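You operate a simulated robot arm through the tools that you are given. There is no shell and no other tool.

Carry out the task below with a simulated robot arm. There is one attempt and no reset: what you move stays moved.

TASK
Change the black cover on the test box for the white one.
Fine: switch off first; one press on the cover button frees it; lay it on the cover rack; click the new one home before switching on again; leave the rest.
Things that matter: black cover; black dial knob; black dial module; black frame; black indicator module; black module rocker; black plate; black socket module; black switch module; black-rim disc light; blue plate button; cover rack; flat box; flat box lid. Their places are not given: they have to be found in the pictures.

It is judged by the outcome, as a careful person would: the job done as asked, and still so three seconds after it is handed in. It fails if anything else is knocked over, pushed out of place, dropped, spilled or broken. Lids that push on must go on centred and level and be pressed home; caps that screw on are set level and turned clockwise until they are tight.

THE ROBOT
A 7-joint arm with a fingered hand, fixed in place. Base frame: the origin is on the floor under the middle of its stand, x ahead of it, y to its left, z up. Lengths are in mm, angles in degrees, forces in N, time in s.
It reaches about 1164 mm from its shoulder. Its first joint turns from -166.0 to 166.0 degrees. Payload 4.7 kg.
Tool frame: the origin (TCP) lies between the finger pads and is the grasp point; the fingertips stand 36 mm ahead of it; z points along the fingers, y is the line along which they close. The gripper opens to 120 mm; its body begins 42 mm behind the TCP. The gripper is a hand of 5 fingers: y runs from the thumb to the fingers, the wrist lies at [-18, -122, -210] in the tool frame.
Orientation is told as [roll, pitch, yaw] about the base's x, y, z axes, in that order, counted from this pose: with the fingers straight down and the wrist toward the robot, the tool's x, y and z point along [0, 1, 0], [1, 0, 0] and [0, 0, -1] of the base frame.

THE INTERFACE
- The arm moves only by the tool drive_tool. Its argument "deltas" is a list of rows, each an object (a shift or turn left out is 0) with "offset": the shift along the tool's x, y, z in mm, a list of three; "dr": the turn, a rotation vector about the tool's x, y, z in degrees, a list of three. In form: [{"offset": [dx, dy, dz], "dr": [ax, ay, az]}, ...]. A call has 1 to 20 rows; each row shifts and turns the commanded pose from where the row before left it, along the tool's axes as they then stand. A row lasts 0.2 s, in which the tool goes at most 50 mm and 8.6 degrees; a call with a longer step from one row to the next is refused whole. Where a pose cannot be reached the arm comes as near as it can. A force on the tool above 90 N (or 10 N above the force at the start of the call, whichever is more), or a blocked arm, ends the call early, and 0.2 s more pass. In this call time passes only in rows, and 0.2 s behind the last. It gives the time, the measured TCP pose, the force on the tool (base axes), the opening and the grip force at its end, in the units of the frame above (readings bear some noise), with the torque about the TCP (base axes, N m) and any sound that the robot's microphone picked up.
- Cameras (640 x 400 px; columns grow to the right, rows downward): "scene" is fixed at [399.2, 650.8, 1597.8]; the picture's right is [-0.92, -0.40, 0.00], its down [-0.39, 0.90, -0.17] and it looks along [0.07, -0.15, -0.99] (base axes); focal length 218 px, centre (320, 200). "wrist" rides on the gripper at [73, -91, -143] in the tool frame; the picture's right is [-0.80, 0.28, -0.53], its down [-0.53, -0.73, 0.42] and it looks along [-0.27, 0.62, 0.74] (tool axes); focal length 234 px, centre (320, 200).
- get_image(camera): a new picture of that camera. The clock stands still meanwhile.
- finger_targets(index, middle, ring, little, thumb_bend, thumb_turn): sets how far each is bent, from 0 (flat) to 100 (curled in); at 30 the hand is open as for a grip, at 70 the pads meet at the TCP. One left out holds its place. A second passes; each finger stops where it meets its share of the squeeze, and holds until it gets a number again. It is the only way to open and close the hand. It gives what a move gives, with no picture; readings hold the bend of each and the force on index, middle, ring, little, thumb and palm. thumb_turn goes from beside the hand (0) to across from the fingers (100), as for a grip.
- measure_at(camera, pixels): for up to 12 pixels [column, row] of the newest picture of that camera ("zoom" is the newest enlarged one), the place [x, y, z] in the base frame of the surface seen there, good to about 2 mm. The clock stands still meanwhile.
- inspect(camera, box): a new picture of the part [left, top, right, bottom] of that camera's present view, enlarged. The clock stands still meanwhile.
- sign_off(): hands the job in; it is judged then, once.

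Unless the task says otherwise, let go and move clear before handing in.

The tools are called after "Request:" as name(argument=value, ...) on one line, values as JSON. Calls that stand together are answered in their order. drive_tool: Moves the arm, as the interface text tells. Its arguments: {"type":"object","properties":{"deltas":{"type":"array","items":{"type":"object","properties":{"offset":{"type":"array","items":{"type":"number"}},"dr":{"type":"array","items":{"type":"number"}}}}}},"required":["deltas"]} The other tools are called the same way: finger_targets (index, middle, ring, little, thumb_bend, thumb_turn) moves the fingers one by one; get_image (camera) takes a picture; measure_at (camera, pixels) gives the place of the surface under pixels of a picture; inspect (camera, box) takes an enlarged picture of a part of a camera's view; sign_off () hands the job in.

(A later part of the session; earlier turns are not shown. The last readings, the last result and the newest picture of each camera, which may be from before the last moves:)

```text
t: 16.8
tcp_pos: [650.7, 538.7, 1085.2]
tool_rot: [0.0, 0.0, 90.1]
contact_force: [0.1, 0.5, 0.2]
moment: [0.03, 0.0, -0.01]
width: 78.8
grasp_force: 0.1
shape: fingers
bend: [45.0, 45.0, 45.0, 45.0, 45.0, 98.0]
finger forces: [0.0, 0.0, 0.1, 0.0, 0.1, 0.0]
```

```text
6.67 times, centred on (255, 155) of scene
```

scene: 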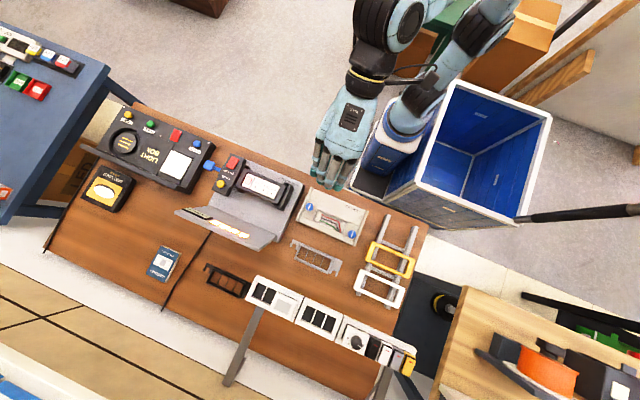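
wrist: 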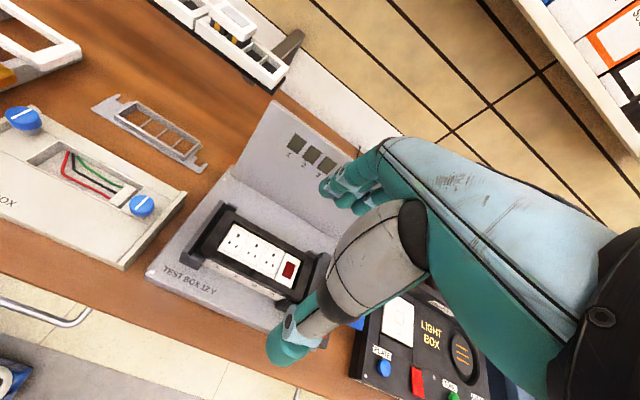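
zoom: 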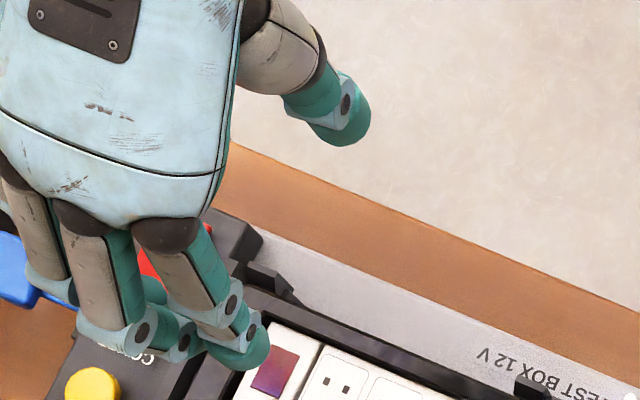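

At bend 45 the opening is 78.8 mm. I'll measure the index and thumb tips here.

Request:
measure_at(camera="zoom", pixels=[[345, 140], [365, 125], [355, 85], [325, 125], [250, 362], [268, 348], [235, 340], [180, 355], [120, 350], [100, 335], [40, 275], [300, 100]])

Request:
inspect(camera="wrist", box=[300, 150, 400, 240])

Request:
measure_at(camera="zoom", pixels=[[115, 180], [125, 220], [150, 215], [180, 225], [200, 260], [170, 245], [250, 270], [110, 200], [215, 215], [190, 130]])

Request:
inspect(camera="wrist", box=[260, 260, 380, 350])

Request:
measure_at(camera="zoom", pixels=[[130, 210], [150, 250], [200, 240], [170, 180], [230, 180], [130, 240], [160, 160], [210, 130], [260, 220]])

```text
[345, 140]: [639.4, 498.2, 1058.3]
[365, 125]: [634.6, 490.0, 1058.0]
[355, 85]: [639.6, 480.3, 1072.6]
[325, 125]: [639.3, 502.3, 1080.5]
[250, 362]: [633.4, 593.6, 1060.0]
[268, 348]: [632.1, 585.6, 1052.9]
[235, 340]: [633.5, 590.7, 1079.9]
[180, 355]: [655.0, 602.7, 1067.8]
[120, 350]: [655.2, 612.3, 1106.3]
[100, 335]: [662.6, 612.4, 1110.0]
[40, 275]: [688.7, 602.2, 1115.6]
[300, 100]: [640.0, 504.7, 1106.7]
```

```text
4.44 times, centred on (350, 195) of wrist
```

zoom: 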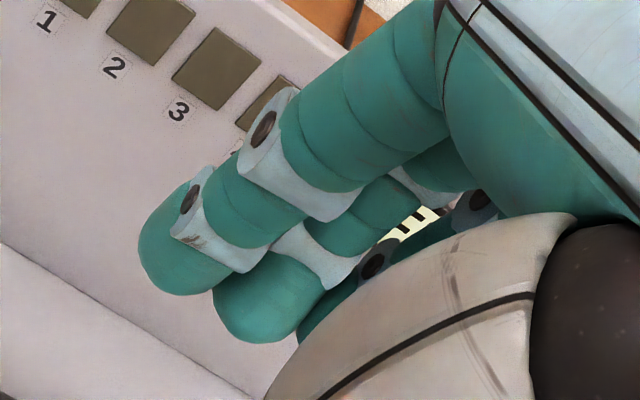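

```text
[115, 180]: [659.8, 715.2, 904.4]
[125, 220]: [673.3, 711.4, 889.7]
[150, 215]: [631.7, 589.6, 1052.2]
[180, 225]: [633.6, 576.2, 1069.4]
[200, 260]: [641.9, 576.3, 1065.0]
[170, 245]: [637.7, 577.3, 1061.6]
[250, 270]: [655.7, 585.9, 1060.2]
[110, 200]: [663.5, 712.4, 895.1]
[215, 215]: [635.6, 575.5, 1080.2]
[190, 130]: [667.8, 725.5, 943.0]
```

```text
4.44 times, centred on (320, 305) of wrist
```

zoom: 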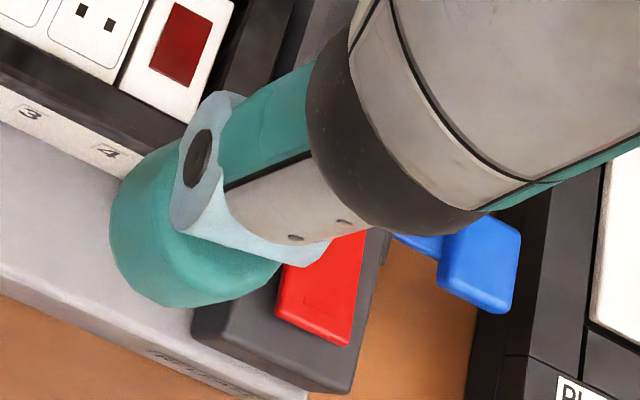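

```text
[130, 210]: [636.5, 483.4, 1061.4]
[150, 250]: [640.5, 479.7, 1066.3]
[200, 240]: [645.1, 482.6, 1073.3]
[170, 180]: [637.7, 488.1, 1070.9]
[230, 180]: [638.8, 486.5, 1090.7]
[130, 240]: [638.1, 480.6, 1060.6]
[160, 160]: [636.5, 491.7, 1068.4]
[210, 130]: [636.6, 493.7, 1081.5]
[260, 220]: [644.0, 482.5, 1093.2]
```

Pads at bend 45 sit at tool y≈±38, tips about 36 mm ahead. I'll open slightly to 40 (≈93 mm) and come over the cover centre at a safe height.

Request:
finger_targets(index=40, middle=40, ring=40, little=40, thumb_bend=40)

Request:
drive_tool(deltas=[{"offset": [9, 18, 0]}, {"offset": [9.7, 19.3, 0]}, {"offset": [0, 0, 25]}, {"offset": [0, 0, 35]}, {"offset": [0, 0, 35]}, {"offset": [0, 0, 25]}, {}])

Request:
get_image(camera="wrist")

Request:
inspect(camera="scene", box=[220, 145, 300, 215])

```text
t: 17.8
tcp_pos: [650.1, 539.6, 1084.7]
tool_rot: [0.0, -0.1, 90.0]
contact_force: [0.9, -0.1, -0.5]
moment: [0.02, -0.01, 0.02]
width: 92.4
grasp_force: 0.0
shape: fingers
bend: [40.0, 40.0, 40.0, 40.0, 40.0, 98.0]
finger forces: [0.0, 0.0, 0.1, 0.1, 0.1, 0.0]
```

```text
t: 19.4
tcp_pos: [632.4, 575.6, 966.1]
tool_rot: [0.0, 0.0, 90.1]
contact_force: [-0.5, 0.6, -0.5]
moment: [-0.01, 0.0, 0.02]
width: 92.7
grasp_force: 0.0
shape: fingers
bend: [40.0, 40.0, 40.0, 40.0, 40.0, 98.0]
finger forces: [0.1, 0.0, 0.1, 0.0, 0.0, 0.0]
```

```text
taken
```

wrist: 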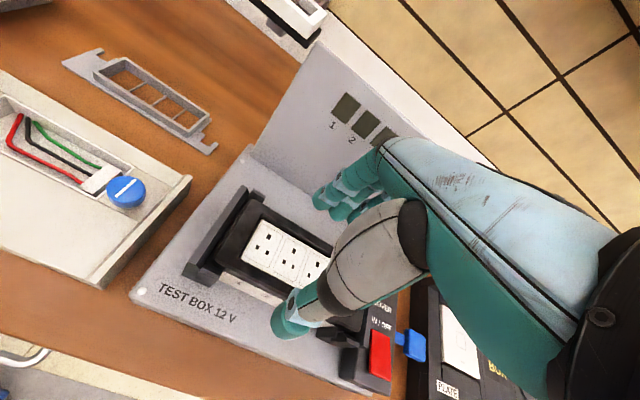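

```text
5.71 times, centred on (260, 180) of scene
```

zoom: 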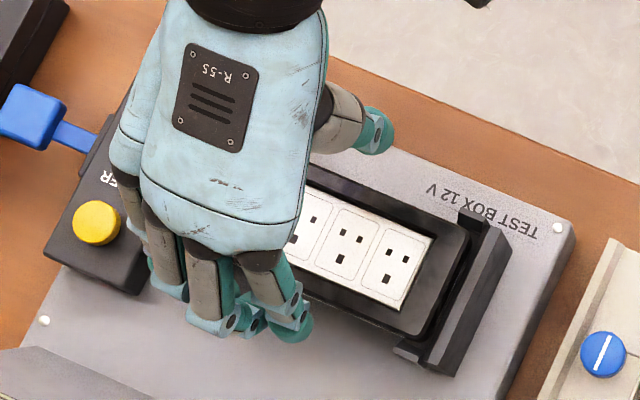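

The fingers straddle the cover. I'll descend to TCP z≈932 and check clearances.

Request:
drive_tool(deltas=[{"offset": [0, 0, 12]}, {"offset": [0, 0, 12]}, {"offset": [0, 0, 8]}, {}])

Request:
inspect(camera="wrist", box=[180, 140, 420, 360])

Request:
measure_at(camera="zoom", pixels=[[255, 335], [240, 320], [275, 350], [300, 300], [200, 240], [215, 280], [345, 130], [355, 150], [370, 175], [400, 180], [300, 180], [280, 250]])

Request:
inspect(camera="scene", box=[230, 155, 290, 205])

```text
t: 20.4
tcp_pos: [632.5, 575.5, 934.3]
tool_rot: [0.0, 0.0, 90.0]
contact_force: [0.3, 0.3, 0.0]
moment: [0.02, 0.0, 0.01]
width: 92.4
grasp_force: 0.0
shape: fingers
bend: [40.0, 40.0, 40.0, 40.0, 40.0, 98.0]
finger forces: [0.0, 0.0, 0.1, 0.0, 0.0, 0.1]
```

```text
1.82 times, centred on (300, 250) of wrist
```

zoom: 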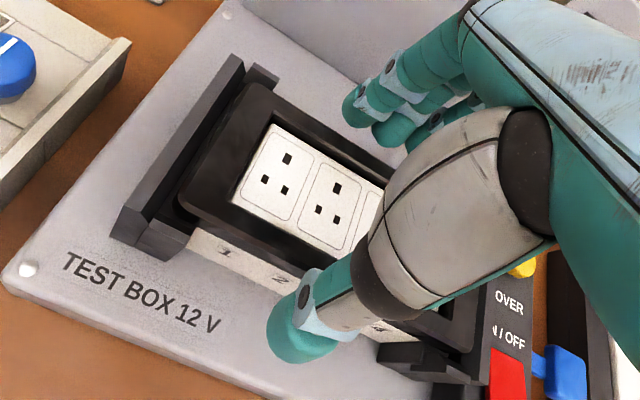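

```text
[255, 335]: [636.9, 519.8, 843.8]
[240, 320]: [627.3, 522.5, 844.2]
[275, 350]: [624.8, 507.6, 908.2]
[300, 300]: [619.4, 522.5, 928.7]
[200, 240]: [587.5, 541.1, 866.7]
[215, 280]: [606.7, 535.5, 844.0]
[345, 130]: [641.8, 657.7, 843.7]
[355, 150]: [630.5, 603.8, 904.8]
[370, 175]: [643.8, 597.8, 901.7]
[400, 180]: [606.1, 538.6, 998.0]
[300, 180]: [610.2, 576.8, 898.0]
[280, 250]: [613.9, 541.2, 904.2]
```

```text
8.00 times, centred on (260, 180) of scene
```

zoom: 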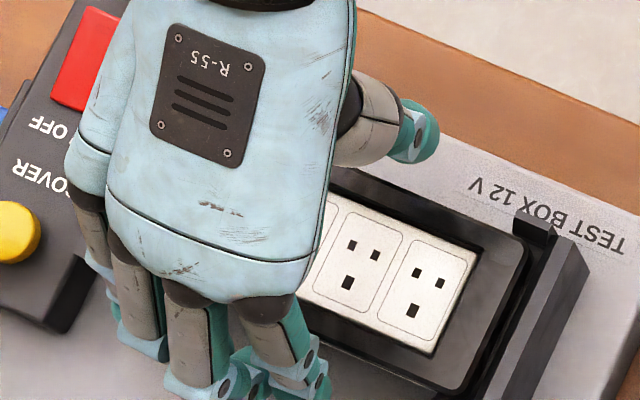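

Clear on all sides. I'll go down to TCP z≈925 (tips at the cover's lower edge), shifting 5 mm in x, then close index, middle and thumb on it.

Request:
drive_tool(deltas=[{"offset": [-5, 0, 4]}, {"offset": [0, 0, 5]}, {}])

Request:
finger_targets(index=47, middle=47, thumb_bend=47)

Request:
inspect(camera="wrist", box=[180, 140, 420, 360])

```text
t: 21.2
tcp_pos: [637.4, 577.5, 924.8]
tool_rot: [0.0, 0.0, 90.1]
contact_force: [-0.2, 0.7, -0.1]
moment: [0.0, 0.03, -0.01]
width: 92.8
grasp_force: 0.1
shape: fingers
bend: [40.0, 40.0, 40.0, 40.0, 40.0, 98.0]
finger forces: [0.0, 0.0, 0.0, 0.0, 0.1, 0.0]
```

```text
t: 22.2
tcp_pos: [638.2, 577.6, 924.2]
tool_rot: [0.0, 0.0, 90.0]
contact_force: [0.6, -0.8, -0.1]
moment: [-0.02, -0.04, 0.0]
width: 73.2
grasp_force: 0.2
shape: fingers
bend: [47.0, 47.0, 40.0, 40.0, 46.0, 98.0]
finger forces: [0.1, 0.0, 0.0, 0.0, 0.4, 0.1]
```

```text
1.82 times, centred on (300, 250) of wrist
```

zoom: 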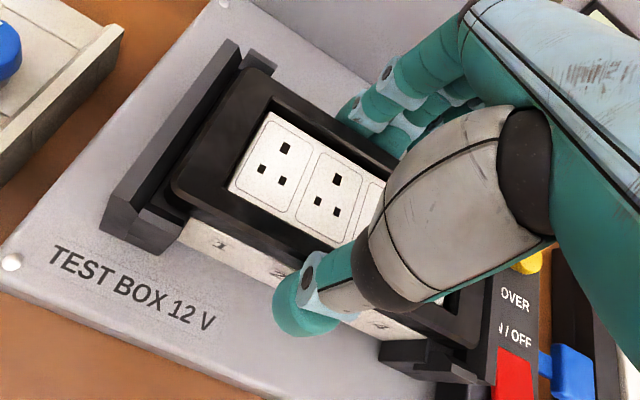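

The thumb has just touched (0.4 N) at bend 46. I'll close the index and middle onto the other side and build the squeeze.

Request:
finger_targets(index=54, middle=56, thumb_bend=52)

Request:
inspect(camera="wrist", box=[180, 140, 420, 360])

Request:
inspect(camera="scene", box=[230, 155, 300, 215])

```text
t: 23.2
tcp_pos: [637.6, 577.4, 924.2]
tool_rot: [-0.1, 0.0, 90.0]
contact_force: [0.5, 2.4, 2.0]
moment: [0.14, -0.03, 0.09]
width: 69.1
grasp_force: 8.1
shape: fingers
bend: [50.0, 51.0, 40.0, 40.0, 47.0, 97.0]
finger forces: [3.6, 5.5, 0.1, 0.0, 6.7, 0.1]
```

```text
1.82 times, centred on (300, 250) of wrist
```

zoom: 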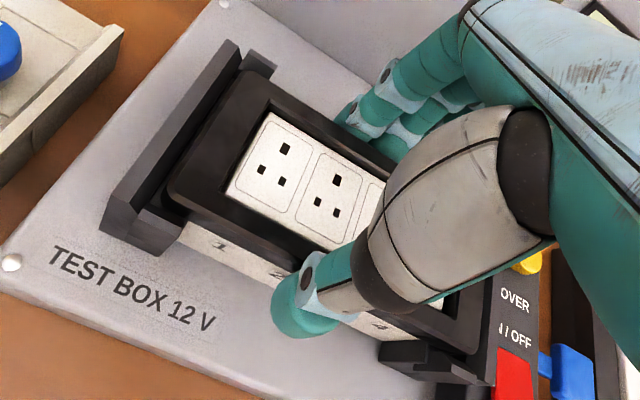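

```text
6.67 times, centred on (265, 185) of scene
```

zoom: 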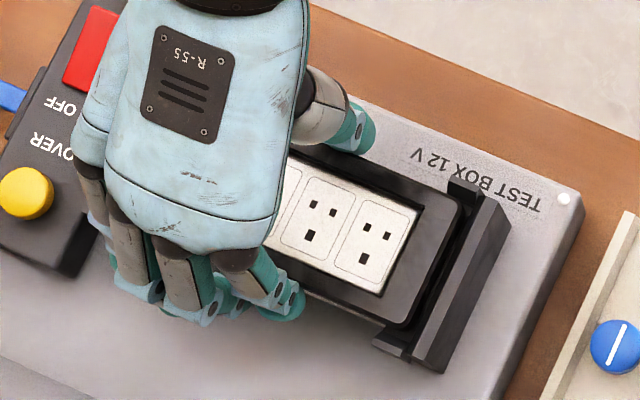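

The grip holds at about 8 N with the width at 69 mm. I'll firm it up a little and bring the ring finger in lightly, then test a small lift.

Request:
finger_targets(index=60, middle=58, ring=50, thumb_bend=58)

Request:
drive_tool(deltas=[{"offset": [0, 0, -3]}, {"offset": [0, 0, -4]}, {"offset": [0, 0, -5]}, {}])

Request:
inspect(camera="wrist", box=[180, 140, 420, 360])

Request:
inspect(camera="scene", box=[230, 155, 300, 215])

Request:
measure_at(camera="zoom", pixels=[[440, 220], [390, 310], [330, 160], [320, 285], [450, 200], [420, 260]])

```text
t: 24.2
tcp_pos: [637.8, 576.8, 925.1]
tool_rot: [0.0, -0.1, 90.0]
contact_force: [0.3, 2.7, 1.5]
moment: [0.15, -0.04, 0.09]
width: 68.3
grasp_force: 12.9
shape: fingers
bend: [50.0, 52.0, 50.0, 40.0, 48.0, 97.0]
finger forces: [7.9, 6.1, 0.3, 0.0, 11.2, 0.0]
```

```text
t: 25.2
tcp_pos: [637.2, 576.0, 935.6]
tool_rot: [-0.1, 0.0, 90.1]
contact_force: [-1.5, 2.6, -0.5]
moment: [0.1, 0.02, 0.14]
width: 68.3
grasp_force: 12.8
shape: fingers
bend: [50.0, 52.0, 49.0, 40.0, 49.0, 97.0]
finger forces: [7.7, 6.0, 0.4, 0.1, 11.6, 0.1]
```

```text
1.82 times, centred on (300, 250) of wrist
```

zoom: 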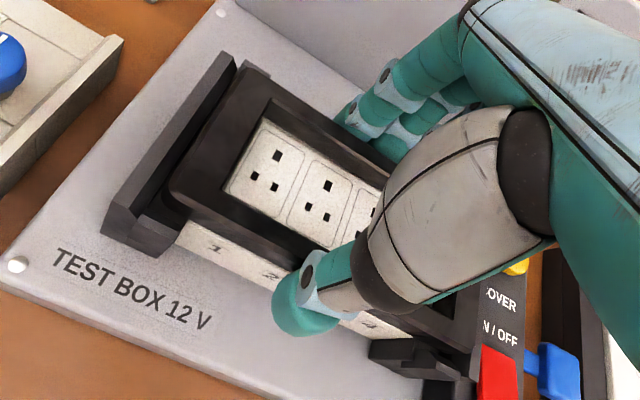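

```text
6.67 times, centred on (265, 185) of scene
```

zoom: 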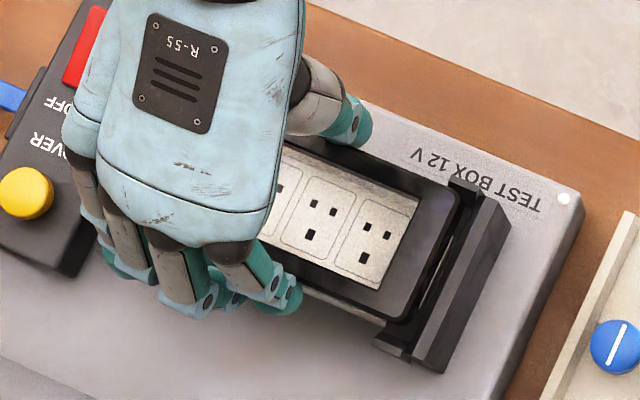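

```text
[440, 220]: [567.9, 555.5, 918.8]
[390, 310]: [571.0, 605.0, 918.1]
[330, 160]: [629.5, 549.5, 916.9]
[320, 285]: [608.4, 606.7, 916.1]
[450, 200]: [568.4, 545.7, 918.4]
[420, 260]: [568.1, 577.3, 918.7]
```

The cover came free: its top is now at z≈917 and the sockets stayed on the pedestal. Before carrying, I'll check the height of the blue crate beside the bench at scene (545,115), (450,85), (520,218).

Request:
get_image(camera="scene")

Request:
measure_at(camera="scene", pixels=[[548, 118], [452, 84], [520, 218], [360, 180], [420, 210], [400, 130], [440, 190], [395, 195], [410, 215]])

```text
taken
```

scene: 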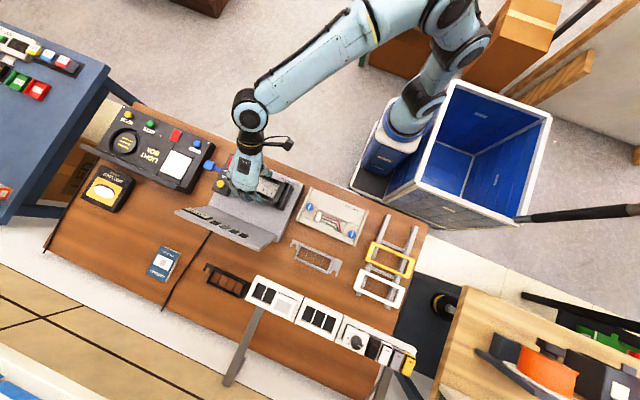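

```text
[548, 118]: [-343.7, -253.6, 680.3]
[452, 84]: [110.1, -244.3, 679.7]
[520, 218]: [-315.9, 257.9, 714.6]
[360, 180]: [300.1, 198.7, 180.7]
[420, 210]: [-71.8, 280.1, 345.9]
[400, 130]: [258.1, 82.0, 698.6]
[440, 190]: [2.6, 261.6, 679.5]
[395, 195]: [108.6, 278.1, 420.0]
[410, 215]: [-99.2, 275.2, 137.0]
```

The crate rim is at z≈680, well below. I'll lift the cover to about 100 mm higher and check the grip.

Request:
drive_tool(deltas=[{"offset": [0, 0, -10]}, {"offset": [0, 0, -20]}, {"offset": [0, 0, -25]}, {"offset": [0, 0, -25]}, {"offset": [0, 0, -15]}, {}])

Request:
get_image(camera="wrist")

Request:
inspect(camera="scene", box=[220, 140, 310, 220])

```text
t: 26.6
tcp_pos: [635.9, 577.2, 1032.7]
tool_rot: [0.0, 0.0, 90.1]
contact_force: [0.0, -0.3, -0.1]
moment: [-0.06, -0.02, -0.01]
width: 68.4
grasp_force: 12.4
shape: fingers
bend: [51.0, 53.0, 50.0, 40.0, 49.0, 97.0]
finger forces: [7.2, 5.3, 0.0, 0.0, 12.5, 0.0]
```

```text
taken
```

wrist: 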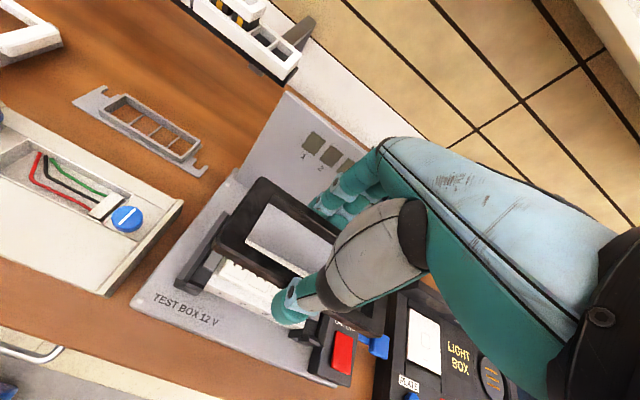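

```text
5.00 times, centred on (265, 180) of scene
```

zoom: 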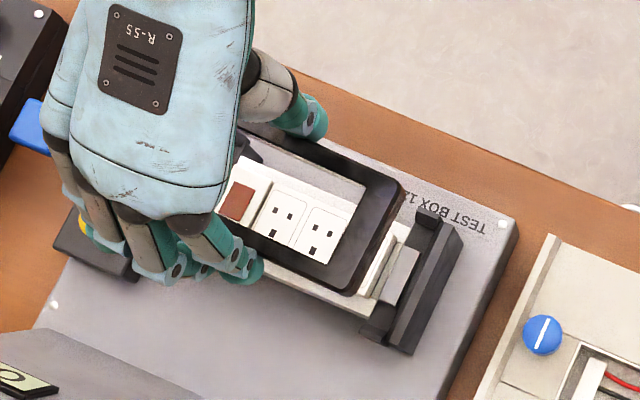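

The cover is firmly in hand and the modules stayed put. I'll measure how it hangs (tilt and yaw) at its visible corners.

Request:
measure_at(camera="zoom", pixels=[[395, 188], [348, 288], [320, 152], [280, 255], [375, 235], [340, 160], [310, 270], [385, 200], [355, 270]])

Request:
inspect(camera="wrist", box=[170, 160, 350, 340])

Request:
measure_at(camera="zoom", pixels=[[190, 190], [320, 80], [330, 380], [250, 240], [300, 290], [240, 150], [300, 100], [420, 160]])

```text
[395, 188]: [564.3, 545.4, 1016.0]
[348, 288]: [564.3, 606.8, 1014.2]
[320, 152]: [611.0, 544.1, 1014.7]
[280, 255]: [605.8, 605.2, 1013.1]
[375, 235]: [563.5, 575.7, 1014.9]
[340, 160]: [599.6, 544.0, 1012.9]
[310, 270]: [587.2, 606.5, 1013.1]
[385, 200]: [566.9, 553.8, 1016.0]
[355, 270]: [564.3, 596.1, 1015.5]
```

```text
2.22 times, centred on (260, 250) of wrist
```

zoom: 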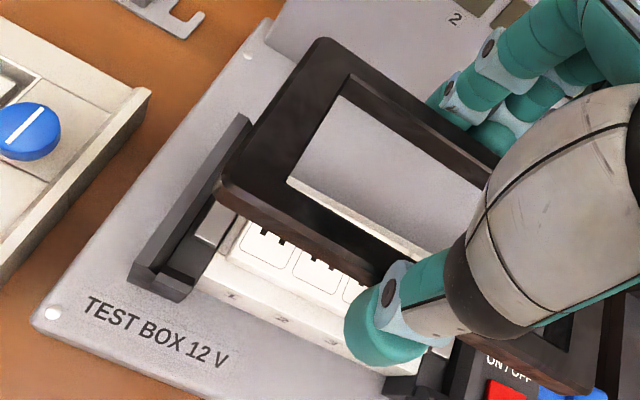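

```text
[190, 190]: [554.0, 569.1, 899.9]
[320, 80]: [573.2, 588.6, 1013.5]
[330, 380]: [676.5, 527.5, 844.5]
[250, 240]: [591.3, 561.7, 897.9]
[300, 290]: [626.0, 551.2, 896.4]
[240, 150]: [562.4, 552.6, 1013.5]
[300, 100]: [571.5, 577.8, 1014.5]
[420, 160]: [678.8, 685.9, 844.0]
```

The cover hangs nearly level, with its top about 18.5 mm below the TCP. I'll carry it across to above the free rack slot near (154,526).

Request:
drive_tool(deltas=[{"offset": [15, -2, 0]}, {"offset": [30, -3, 0]}, {"offset": [35, -4, 0]}, {"offset": [35, -4, 0]}, {"offset": [35, -4, 0]}, {"offset": [35, -4, 0]}, {"offset": [35, -4, 0]}, {"offset": [35, -4, 0]}, {"offset": [35, -4, 0]}, {"offset": [35, -4, 0]}, {"offset": [35, -4, 0]}, {"offset": [35, -3, 0]}, {"offset": [35, -3, 0]}, {"offset": [30, -2, 0]}, {"offset": [20, -1, 0]}, {"offset": [5, 0, 0]}, {}])

Request:
get_image(camera="scene")

Request:
get_image(camera="wrist")

```text
t: 30.2
tcp_pos: [150.6, 524.2, 1032.3]
tool_rot: [0.0, -0.1, 90.1]
contact_force: [0.5, -0.8, -0.4]
moment: [0.03, 0.02, 0.01]
width: 68.4
grasp_force: 12.4
shape: fingers
bend: [51.0, 53.0, 50.0, 40.0, 49.0, 97.0]
finger forces: [7.3, 5.2, 0.0, 0.0, 12.3, 0.1]
```

```text
taken
```

scene: 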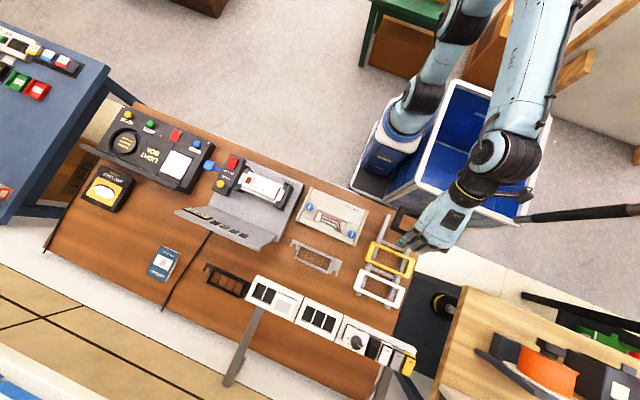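

```text
taken
```

wrist: 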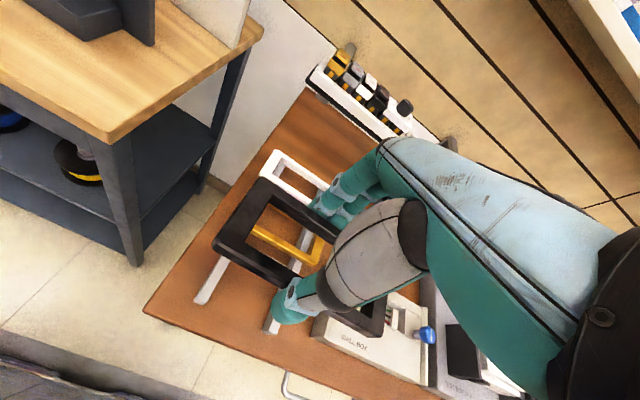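

The cover is above the rack. I'll measure the rail ends in the wrist picture at (203,300) and (270,328), and the wall box corner near (330,325), before lowering.

Request:
measure_at(camera="wrist", pixels=[[200, 296], [205, 290], [225, 265], [268, 322], [272, 318], [285, 240], [265, 232], [320, 335], [345, 310], [262, 185], [215, 240], [380, 330]])

Request:
inspect(camera="wrist", box=[180, 140, 420, 360])

Request:
inspect(camera="scene", box=[335, 185, 435, 315])

```text
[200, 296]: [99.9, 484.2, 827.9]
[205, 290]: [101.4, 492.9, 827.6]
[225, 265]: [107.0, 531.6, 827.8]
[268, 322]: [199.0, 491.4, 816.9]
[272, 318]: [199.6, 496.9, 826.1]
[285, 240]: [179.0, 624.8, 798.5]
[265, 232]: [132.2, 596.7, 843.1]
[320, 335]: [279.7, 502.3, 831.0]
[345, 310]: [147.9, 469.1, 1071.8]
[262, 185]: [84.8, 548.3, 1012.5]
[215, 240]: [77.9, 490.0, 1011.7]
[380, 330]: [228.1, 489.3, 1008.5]
```

```text
1.82 times, centred on (300, 250) of wrist
```

zoom: 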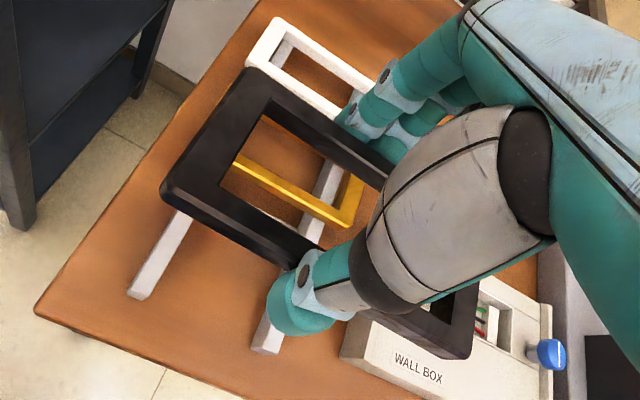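

```text
3.08 times, centred on (385, 250) of scene
```

zoom: 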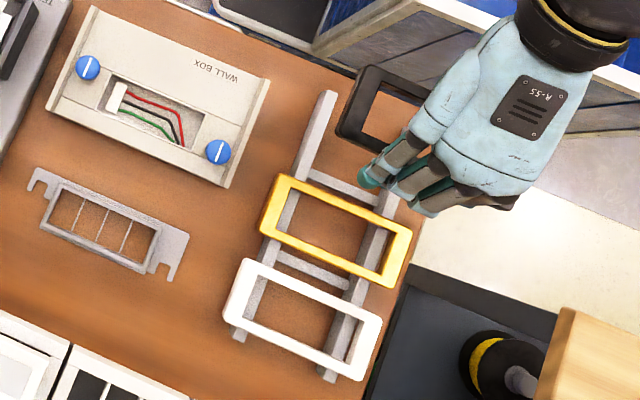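

The cover sits over the rails (−y edge ≈490; rails start at ≈482). The little finger, still at bend 40, could brush the yellow cover, so I'll bend it in line with the others first and measure the finger backs.

Request:
finger_targets(little=50)

Request:
inspect(camera="scene", box=[380, 200, 450, 260])

Request:
inspect(camera="wrist", box=[290, 150, 410, 240])

```text
t: 31.2
tcp_pos: [150.0, 524.8, 1031.0]
tool_rot: [0.0, 0.0, 90.0]
contact_force: [-0.1, 0.3, -0.8]
moment: [-0.02, 0.02, -0.02]
width: 68.1
grasp_force: 12.6
shape: fingers
bend: [51.0, 53.0, 50.0, 50.0, 49.0, 97.0]
finger forces: [7.2, 5.1, 0.0, 0.0, 12.3, 0.0]
```

```text
6.67 times, centred on (415, 230) of scene
```

zoom: 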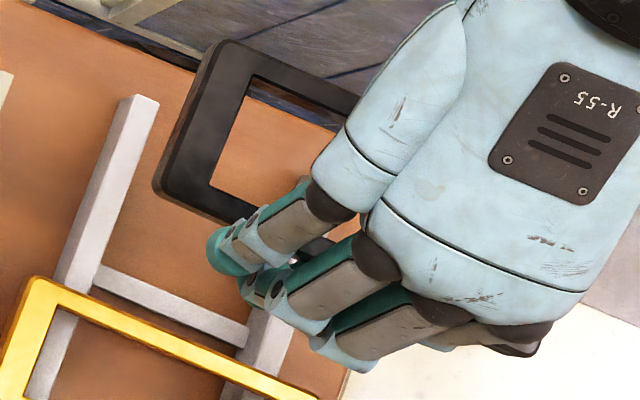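

```text
4.44 times, centred on (350, 195) of wrist
```

zoom: 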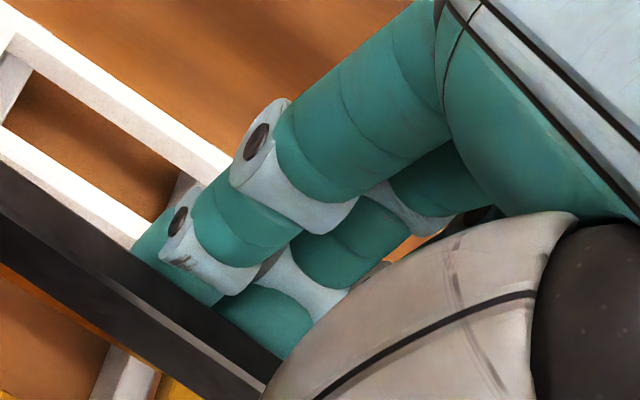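

I'll measure the backs of the fingers at scene zoom (225,268), (250,298), (300,328), (345,362) to see how far they reach toward the yellow cover.

Request:
measure_at(camera="zoom", pixels=[[225, 270], [210, 245], [245, 295], [255, 300], [300, 330], [310, 325], [345, 368], [325, 345], [270, 310], [215, 260]])

```text
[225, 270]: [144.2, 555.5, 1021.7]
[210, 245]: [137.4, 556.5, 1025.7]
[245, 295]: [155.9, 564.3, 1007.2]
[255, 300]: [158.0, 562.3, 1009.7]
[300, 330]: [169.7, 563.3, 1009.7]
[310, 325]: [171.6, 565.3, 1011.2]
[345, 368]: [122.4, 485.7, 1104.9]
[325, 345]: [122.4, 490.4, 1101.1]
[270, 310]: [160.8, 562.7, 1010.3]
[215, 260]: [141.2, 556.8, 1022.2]
```

That measured the wrist zoom by mistake; I'll retake the scene zoom and measure it.

Request:
inspect(camera="scene", box=[380, 200, 450, 260])

Request:
measure_at(camera="zoom", pixels=[[225, 268], [212, 245], [245, 295], [255, 300], [300, 328], [310, 325], [345, 365], [325, 345], [270, 310], [230, 235]])

```text
6.67 times, centred on (415, 230) of scene
```

zoom: 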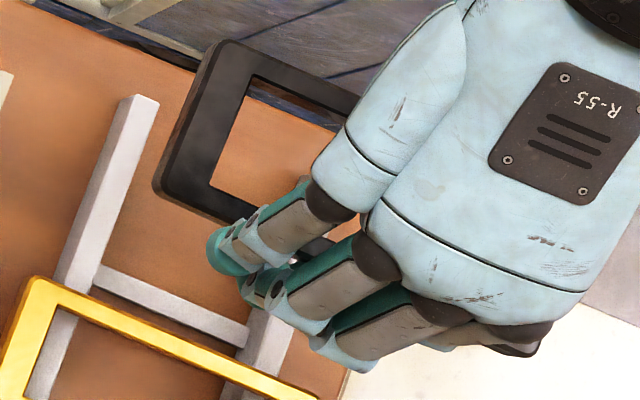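

```text
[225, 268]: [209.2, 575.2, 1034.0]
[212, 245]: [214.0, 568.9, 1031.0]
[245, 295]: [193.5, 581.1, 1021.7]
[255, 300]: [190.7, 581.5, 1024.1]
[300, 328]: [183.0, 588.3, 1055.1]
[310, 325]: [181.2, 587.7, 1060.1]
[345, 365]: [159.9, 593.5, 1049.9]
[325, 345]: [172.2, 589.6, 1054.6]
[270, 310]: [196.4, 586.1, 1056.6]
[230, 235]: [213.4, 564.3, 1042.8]
```

The parts that will be below the yellow cover's top stay at y≲582, with 12 mm to spare. I'll lower the cover to just above the rails.

Request:
drive_tool(deltas=[{"offset": [-1, 2, 10]}, {"offset": [0, 0, 25]}, {"offset": [0, 0, 30]}, {"offset": [0, 0, 30]}, {"offset": [0, 0, 30]}, {"offset": [0, 0, 20]}, {"offset": [0, 0, 12]}, {}])

Request:
inspect(camera="wrist", box=[180, 140, 420, 360])

Request:
inspect(camera="scene", box=[345, 195, 435, 275])

Request:
measure_at(camera="zoom", pixels=[[175, 240], [250, 280], [205, 130], [230, 75], [275, 90], [190, 150], [345, 225], [330, 250]])

```text
t: 33.0
tcp_pos: [153.3, 527.3, 873.1]
tool_rot: [0.0, 0.0, 90.1]
contact_force: [-0.6, 1.1, -1.5]
moment: [-0.02, 0.02, 0.01]
width: 68.5
grasp_force: 12.7
shape: fingers
bend: [51.0, 53.0, 50.0, 50.0, 49.0, 97.0]
finger forces: [7.2, 5.0, 0.1, 0.0, 12.2, 0.0]
```

```text
1.82 times, centred on (300, 250) of wrist
```

zoom: 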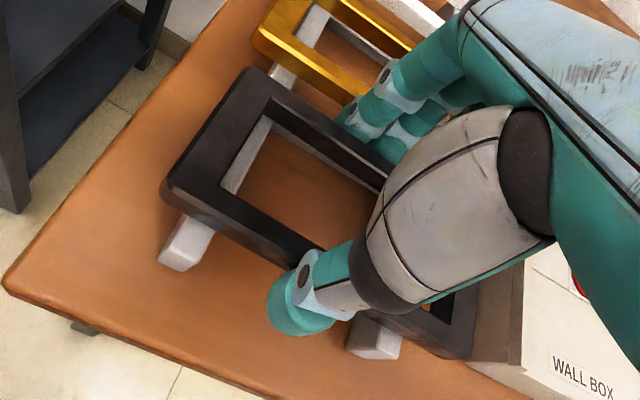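

```text
5.00 times, centred on (390, 235) of scene
```

zoom: 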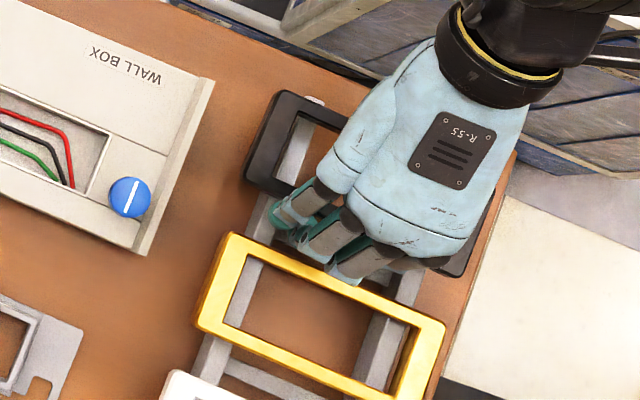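

```text
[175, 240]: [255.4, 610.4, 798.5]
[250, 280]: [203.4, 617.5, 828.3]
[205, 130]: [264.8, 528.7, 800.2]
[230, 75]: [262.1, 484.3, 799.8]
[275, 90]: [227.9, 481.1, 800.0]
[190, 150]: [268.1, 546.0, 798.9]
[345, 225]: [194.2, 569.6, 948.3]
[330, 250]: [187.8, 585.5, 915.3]
```

The cover hovers about 9 mm above the rails, well on them. I'll lower it in small steps and watch the force.

Request:
drive_tool(deltas=[{"offset": [0, 0, 3]}, {"offset": [0, 0, 2]}, {"offset": [0, 0, 1.5]}, {"offset": [0, 0, 1]}, {}])

```text
t: 34.2
tcp_pos: [153.0, 530.1, 867.0]
tool_rot: [0.0, 0.0, 90.0]
contact_force: [0.5, -0.9, -0.6]
moment: [0.03, 0.02, 0.02]
width: 68.3
grasp_force: 12.6
shape: fingers
bend: [51.0, 53.0, 50.0, 50.0, 49.0, 97.0]
finger forces: [7.2, 5.2, 0.0, 0.0, 12.3, 0.1]
```

Request:
drive_tool(deltas=[{"offset": [0, 0, 1]}, {"offset": [0, 0, 1]}, {}])

Request:
inspect(camera="wrist", box=[200, 200, 380, 350])

Request:
measure_at(camera="zoom", pixels=[[170, 100], [130, 180], [220, 230], [440, 345], [130, 240], [350, 370], [480, 350]])

```text
t: 35.0
tcp_pos: [153.1, 528.7, 865.5]
tool_rot: [0.0, 0.0, 90.1]
contact_force: [-0.4, -0.7, 0.1]
moment: [0.02, -0.06, -0.02]
width: 68.0
grasp_force: 12.4
shape: fingers
bend: [51.0, 53.0, 50.0, 50.0, 49.0, 97.0]
finger forces: [7.2, 5.3, 0.0, 0.1, 12.4, 0.0]
```

```text
2.67 times, centred on (290, 275) of wrist
```

zoom: 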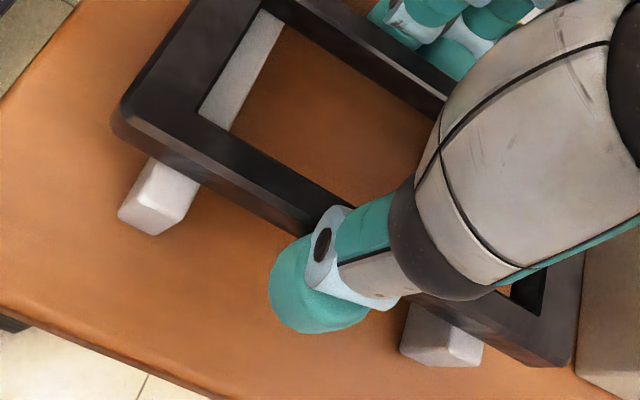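

```text
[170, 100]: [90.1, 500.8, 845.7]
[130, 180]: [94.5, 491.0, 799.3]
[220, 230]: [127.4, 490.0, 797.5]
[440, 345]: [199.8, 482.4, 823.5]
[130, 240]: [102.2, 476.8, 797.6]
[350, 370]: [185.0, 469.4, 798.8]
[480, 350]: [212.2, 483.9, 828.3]
```

The cover's top at (90,501) reads z≈845.7, essentially at resting height. I'll ease down a bit more to feel contact on the rails.

Request:
drive_tool(deltas=[{"offset": [0, 0, 1]}, {"offset": [0, 0, 1]}, {}])

```text
t: 35.8
tcp_pos: [154.3, 528.3, 863.3]
tool_rot: [-0.1, -0.1, 89.9]
contact_force: [-0.2, 0.0, 4.4]
moment: [0.16, -0.04, 0.0]
width: 68.0
grasp_force: 13.2
shape: fingers
bend: [51.0, 53.0, 50.0, 50.0, 49.0, 97.0]
finger forces: [7.0, 5.7, 0.0, 0.1, 13.0, 0.0]
```

There is 4.4 N of upward contact: the cover rests on the rails. I'll release with only a small finger opening so the yellow cover isn't touched.

Request:
finger_targets(index=47, middle=49, ring=48, little=48, thumb_bend=41)

Request:
inspect(camera="wrist", box=[180, 140, 420, 360])

Request:
inspect(camera="scene", box=[345, 195, 435, 275])

```text
t: 36.8
tcp_pos: [152.8, 527.3, 863.1]
tool_rot: [0.0, 0.0, 90.0]
contact_force: [-0.3, -0.7, 0.1]
moment: [0.01, 0.03, 0.0]
width: 80.6
grasp_force: 0.1
shape: fingers
bend: [47.0, 49.0, 48.0, 48.0, 41.0, 97.0]
finger forces: [0.1, 0.1, 0.0, 0.1, 0.1, 0.0]
```

```text
1.82 times, centred on (300, 250) of wrist
```

zoom: 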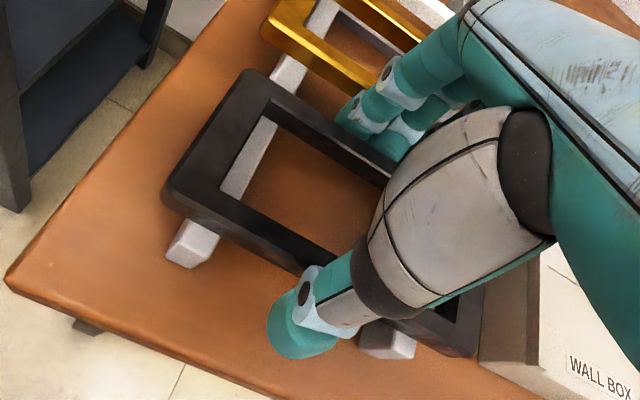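

```text
5.00 times, centred on (390, 235) of scene
```

zoom: 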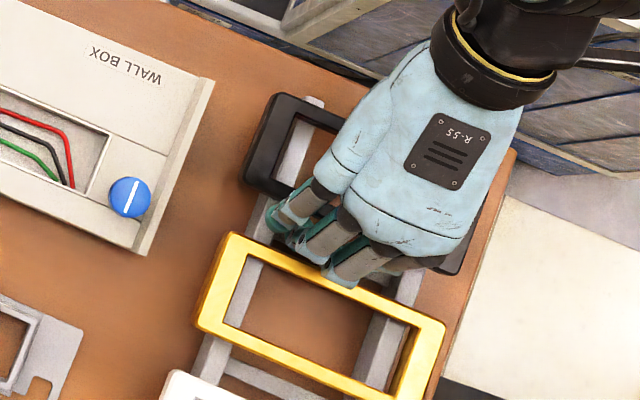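

Forces are zero and the black cover lies on the rails. I'll lift straight up slowly.

Request:
drive_tool(deltas=[{"offset": [0, 0, -4]}, {"offset": [0, 0, -8]}, {"offset": [0, 0, -15]}, {"offset": [0, 0, -30]}, {"offset": [0, 0, -35]}, {"offset": [0, 0, -35]}, {}])

Request:
get_image(camera="wrist")

Request:
inspect(camera="scene", box=[335, 195, 435, 315])

```text
t: 38.4
tcp_pos: [153.0, 527.6, 988.9]
tool_rot: [0.0, 0.0, 90.0]
contact_force: [-0.5, 0.2, 0.2]
moment: [-0.02, -0.01, 0.01]
width: 80.5
grasp_force: 0.0
shape: fingers
bend: [47.0, 49.0, 48.0, 48.0, 41.0, 97.0]
finger forces: [0.0, 0.0, 0.0, 0.0, 0.1, 0.0]
```

```text
taken
```

wrist: 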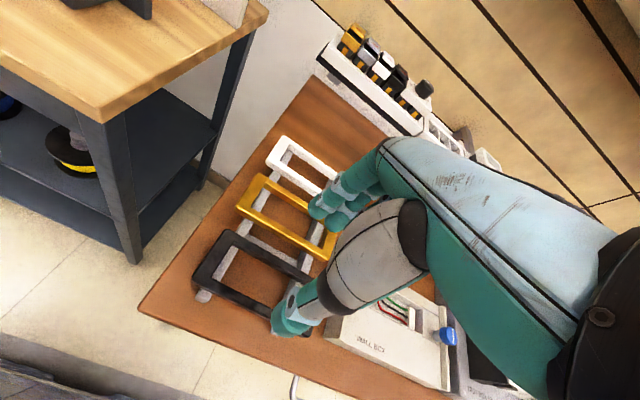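

```text
3.33 times, centred on (385, 255) of scene
```

zoom: 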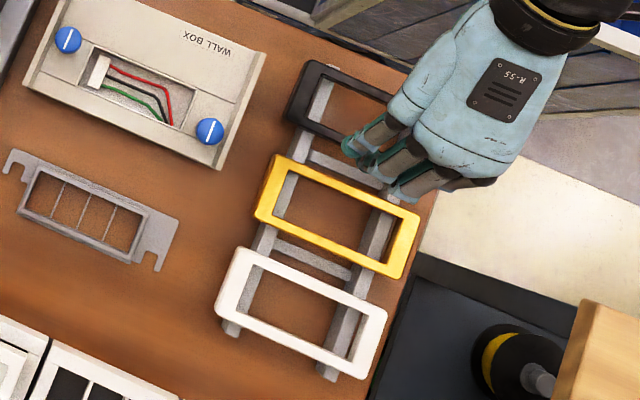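

The black cover lies square on the rack. Before going for the white one, I'll measure the module tray beyond it (scene ~(400,358), (350,335)) and the white and yellow edges.

Request:
get_image(camera="scene")

Request:
measure_at(camera="scene", pixels=[[395, 350], [412, 360], [350, 330], [345, 320], [300, 302], [255, 285], [385, 345], [360, 340]])

Request:
inspect(camera="scene", box=[350, 235, 420, 315])

Request:
measure_at(camera="zoom", pixels=[[190, 180], [150, 255], [330, 245], [360, 255], [390, 270], [460, 300], [290, 320], [410, 370], [220, 140], [330, 180], [420, 220], [120, 250]])

```text
taken
```

scene: 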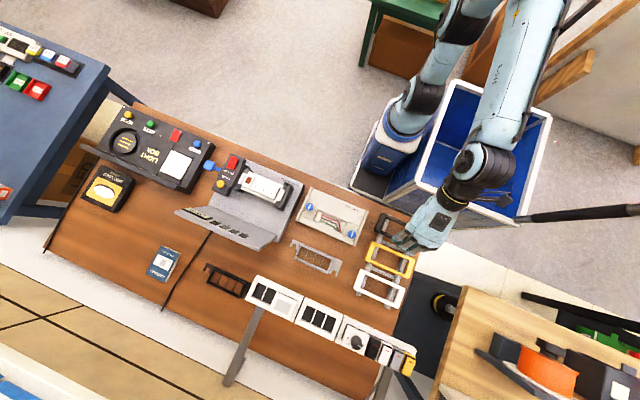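

```text
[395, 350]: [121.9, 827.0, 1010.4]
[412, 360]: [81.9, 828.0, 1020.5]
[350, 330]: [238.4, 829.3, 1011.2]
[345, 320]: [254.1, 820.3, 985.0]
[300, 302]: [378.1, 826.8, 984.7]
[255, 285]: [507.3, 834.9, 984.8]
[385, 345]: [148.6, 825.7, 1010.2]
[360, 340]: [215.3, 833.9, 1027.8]
```

```text
5.00 times, centred on (385, 275) of scene
```

zoom: 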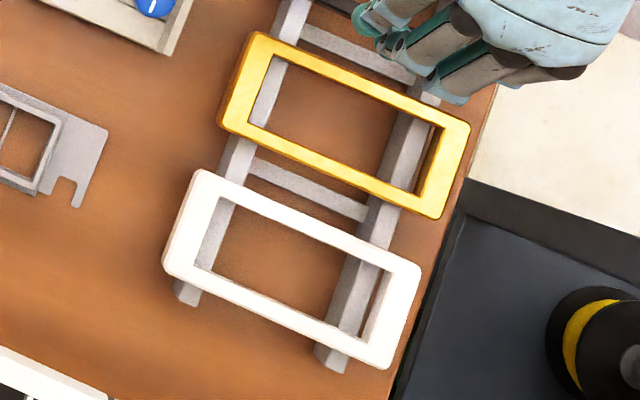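

```text
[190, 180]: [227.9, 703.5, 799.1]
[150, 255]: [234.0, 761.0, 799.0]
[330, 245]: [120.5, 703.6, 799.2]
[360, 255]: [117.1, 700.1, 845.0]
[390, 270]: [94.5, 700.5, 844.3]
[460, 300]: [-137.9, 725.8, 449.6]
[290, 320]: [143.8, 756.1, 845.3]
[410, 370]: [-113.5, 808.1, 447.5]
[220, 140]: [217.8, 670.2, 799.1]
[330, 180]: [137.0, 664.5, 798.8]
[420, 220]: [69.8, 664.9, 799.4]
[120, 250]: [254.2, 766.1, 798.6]
```

The module tray is raised: its top is at z≈985–1028 with y≈820. I need its front edge and underside, so I'll measure it in the wrist view around (330,75)–(410,130).

Request:
inspect(camera="wrist", box=[300, 10, 520, 170])

Request:
measure_at(camera="zoom", pixels=[[60, 155], [60, 180], [120, 220], [180, 265], [240, 305], [300, 345], [350, 375], [100, 170], [200, 290], [290, 320], [150, 150], [60, 130]])

Request:
inspect(camera="scene", box=[280, 270, 430, 390])

Request:
measure_at(camera="zoom", pixels=[[120, 95], [200, 130], [280, 170], [290, 190], [380, 230], [450, 265], [560, 300], [260, 190], [240, 180], [130, 120], [500, 285], [400, 270]])

```text
2.50 times, centred on (410, 90) of wrist
```

zoom: 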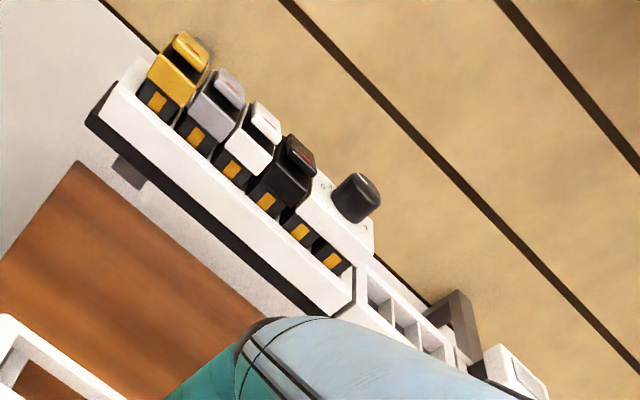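

```text
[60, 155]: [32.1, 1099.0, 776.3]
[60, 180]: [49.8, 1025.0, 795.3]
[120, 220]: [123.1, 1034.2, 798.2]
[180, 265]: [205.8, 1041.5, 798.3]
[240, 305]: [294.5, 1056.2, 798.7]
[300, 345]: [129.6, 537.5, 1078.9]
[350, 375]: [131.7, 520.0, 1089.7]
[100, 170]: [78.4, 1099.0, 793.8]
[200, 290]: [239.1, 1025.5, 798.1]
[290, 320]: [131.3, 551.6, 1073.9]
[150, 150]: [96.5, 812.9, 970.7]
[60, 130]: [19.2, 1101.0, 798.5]
```

```text
3.33 times, centred on (355, 330) of scene
```

zoom: 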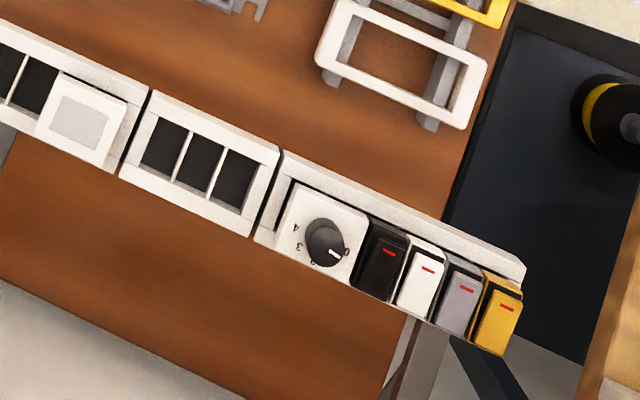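

```text
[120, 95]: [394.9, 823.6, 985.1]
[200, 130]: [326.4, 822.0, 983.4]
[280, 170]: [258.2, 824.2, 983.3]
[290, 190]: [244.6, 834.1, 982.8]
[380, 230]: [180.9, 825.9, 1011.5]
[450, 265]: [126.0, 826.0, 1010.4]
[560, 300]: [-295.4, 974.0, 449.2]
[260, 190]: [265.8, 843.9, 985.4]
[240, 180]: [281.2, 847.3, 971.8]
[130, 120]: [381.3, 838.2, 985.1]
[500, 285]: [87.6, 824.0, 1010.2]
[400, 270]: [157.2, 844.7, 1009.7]
```

The tray's front face is at y≈813, so the knuckles will pass within about 10–15 mm of it; I'll lower at a smaller y and shift in underneath. Now I'll measure the gap between the yellow and white covers precisely, since the thumb must go in there.

Request:
inspect(camera="scene", box=[360, 250, 410, 290])

Request:
measure_at(camera="zoom", pixels=[[300, 150], [300, 158], [300, 166], [300, 174], [300, 230], [300, 238], [300, 246], [300, 254], [300, 262], [300, 270], [300, 278], [300, 286]])

```text
10.00 times, centred on (385, 270) of scene
```

zoom: 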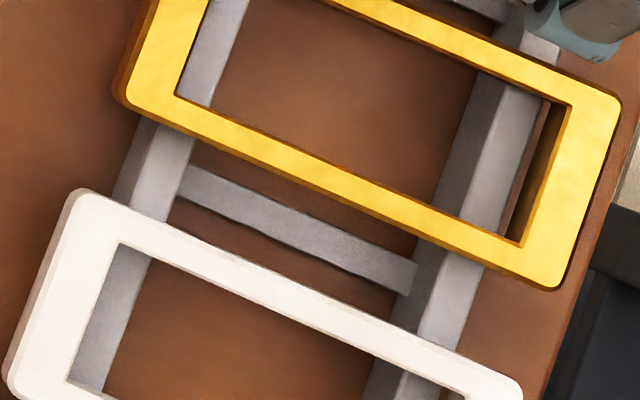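

```text
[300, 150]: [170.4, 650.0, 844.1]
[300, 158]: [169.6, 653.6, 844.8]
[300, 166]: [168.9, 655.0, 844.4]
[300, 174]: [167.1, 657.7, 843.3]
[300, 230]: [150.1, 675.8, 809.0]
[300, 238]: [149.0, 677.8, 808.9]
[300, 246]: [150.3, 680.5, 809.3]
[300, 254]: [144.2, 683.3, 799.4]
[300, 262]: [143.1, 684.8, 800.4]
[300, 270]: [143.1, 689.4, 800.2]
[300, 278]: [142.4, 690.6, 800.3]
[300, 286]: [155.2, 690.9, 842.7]
```

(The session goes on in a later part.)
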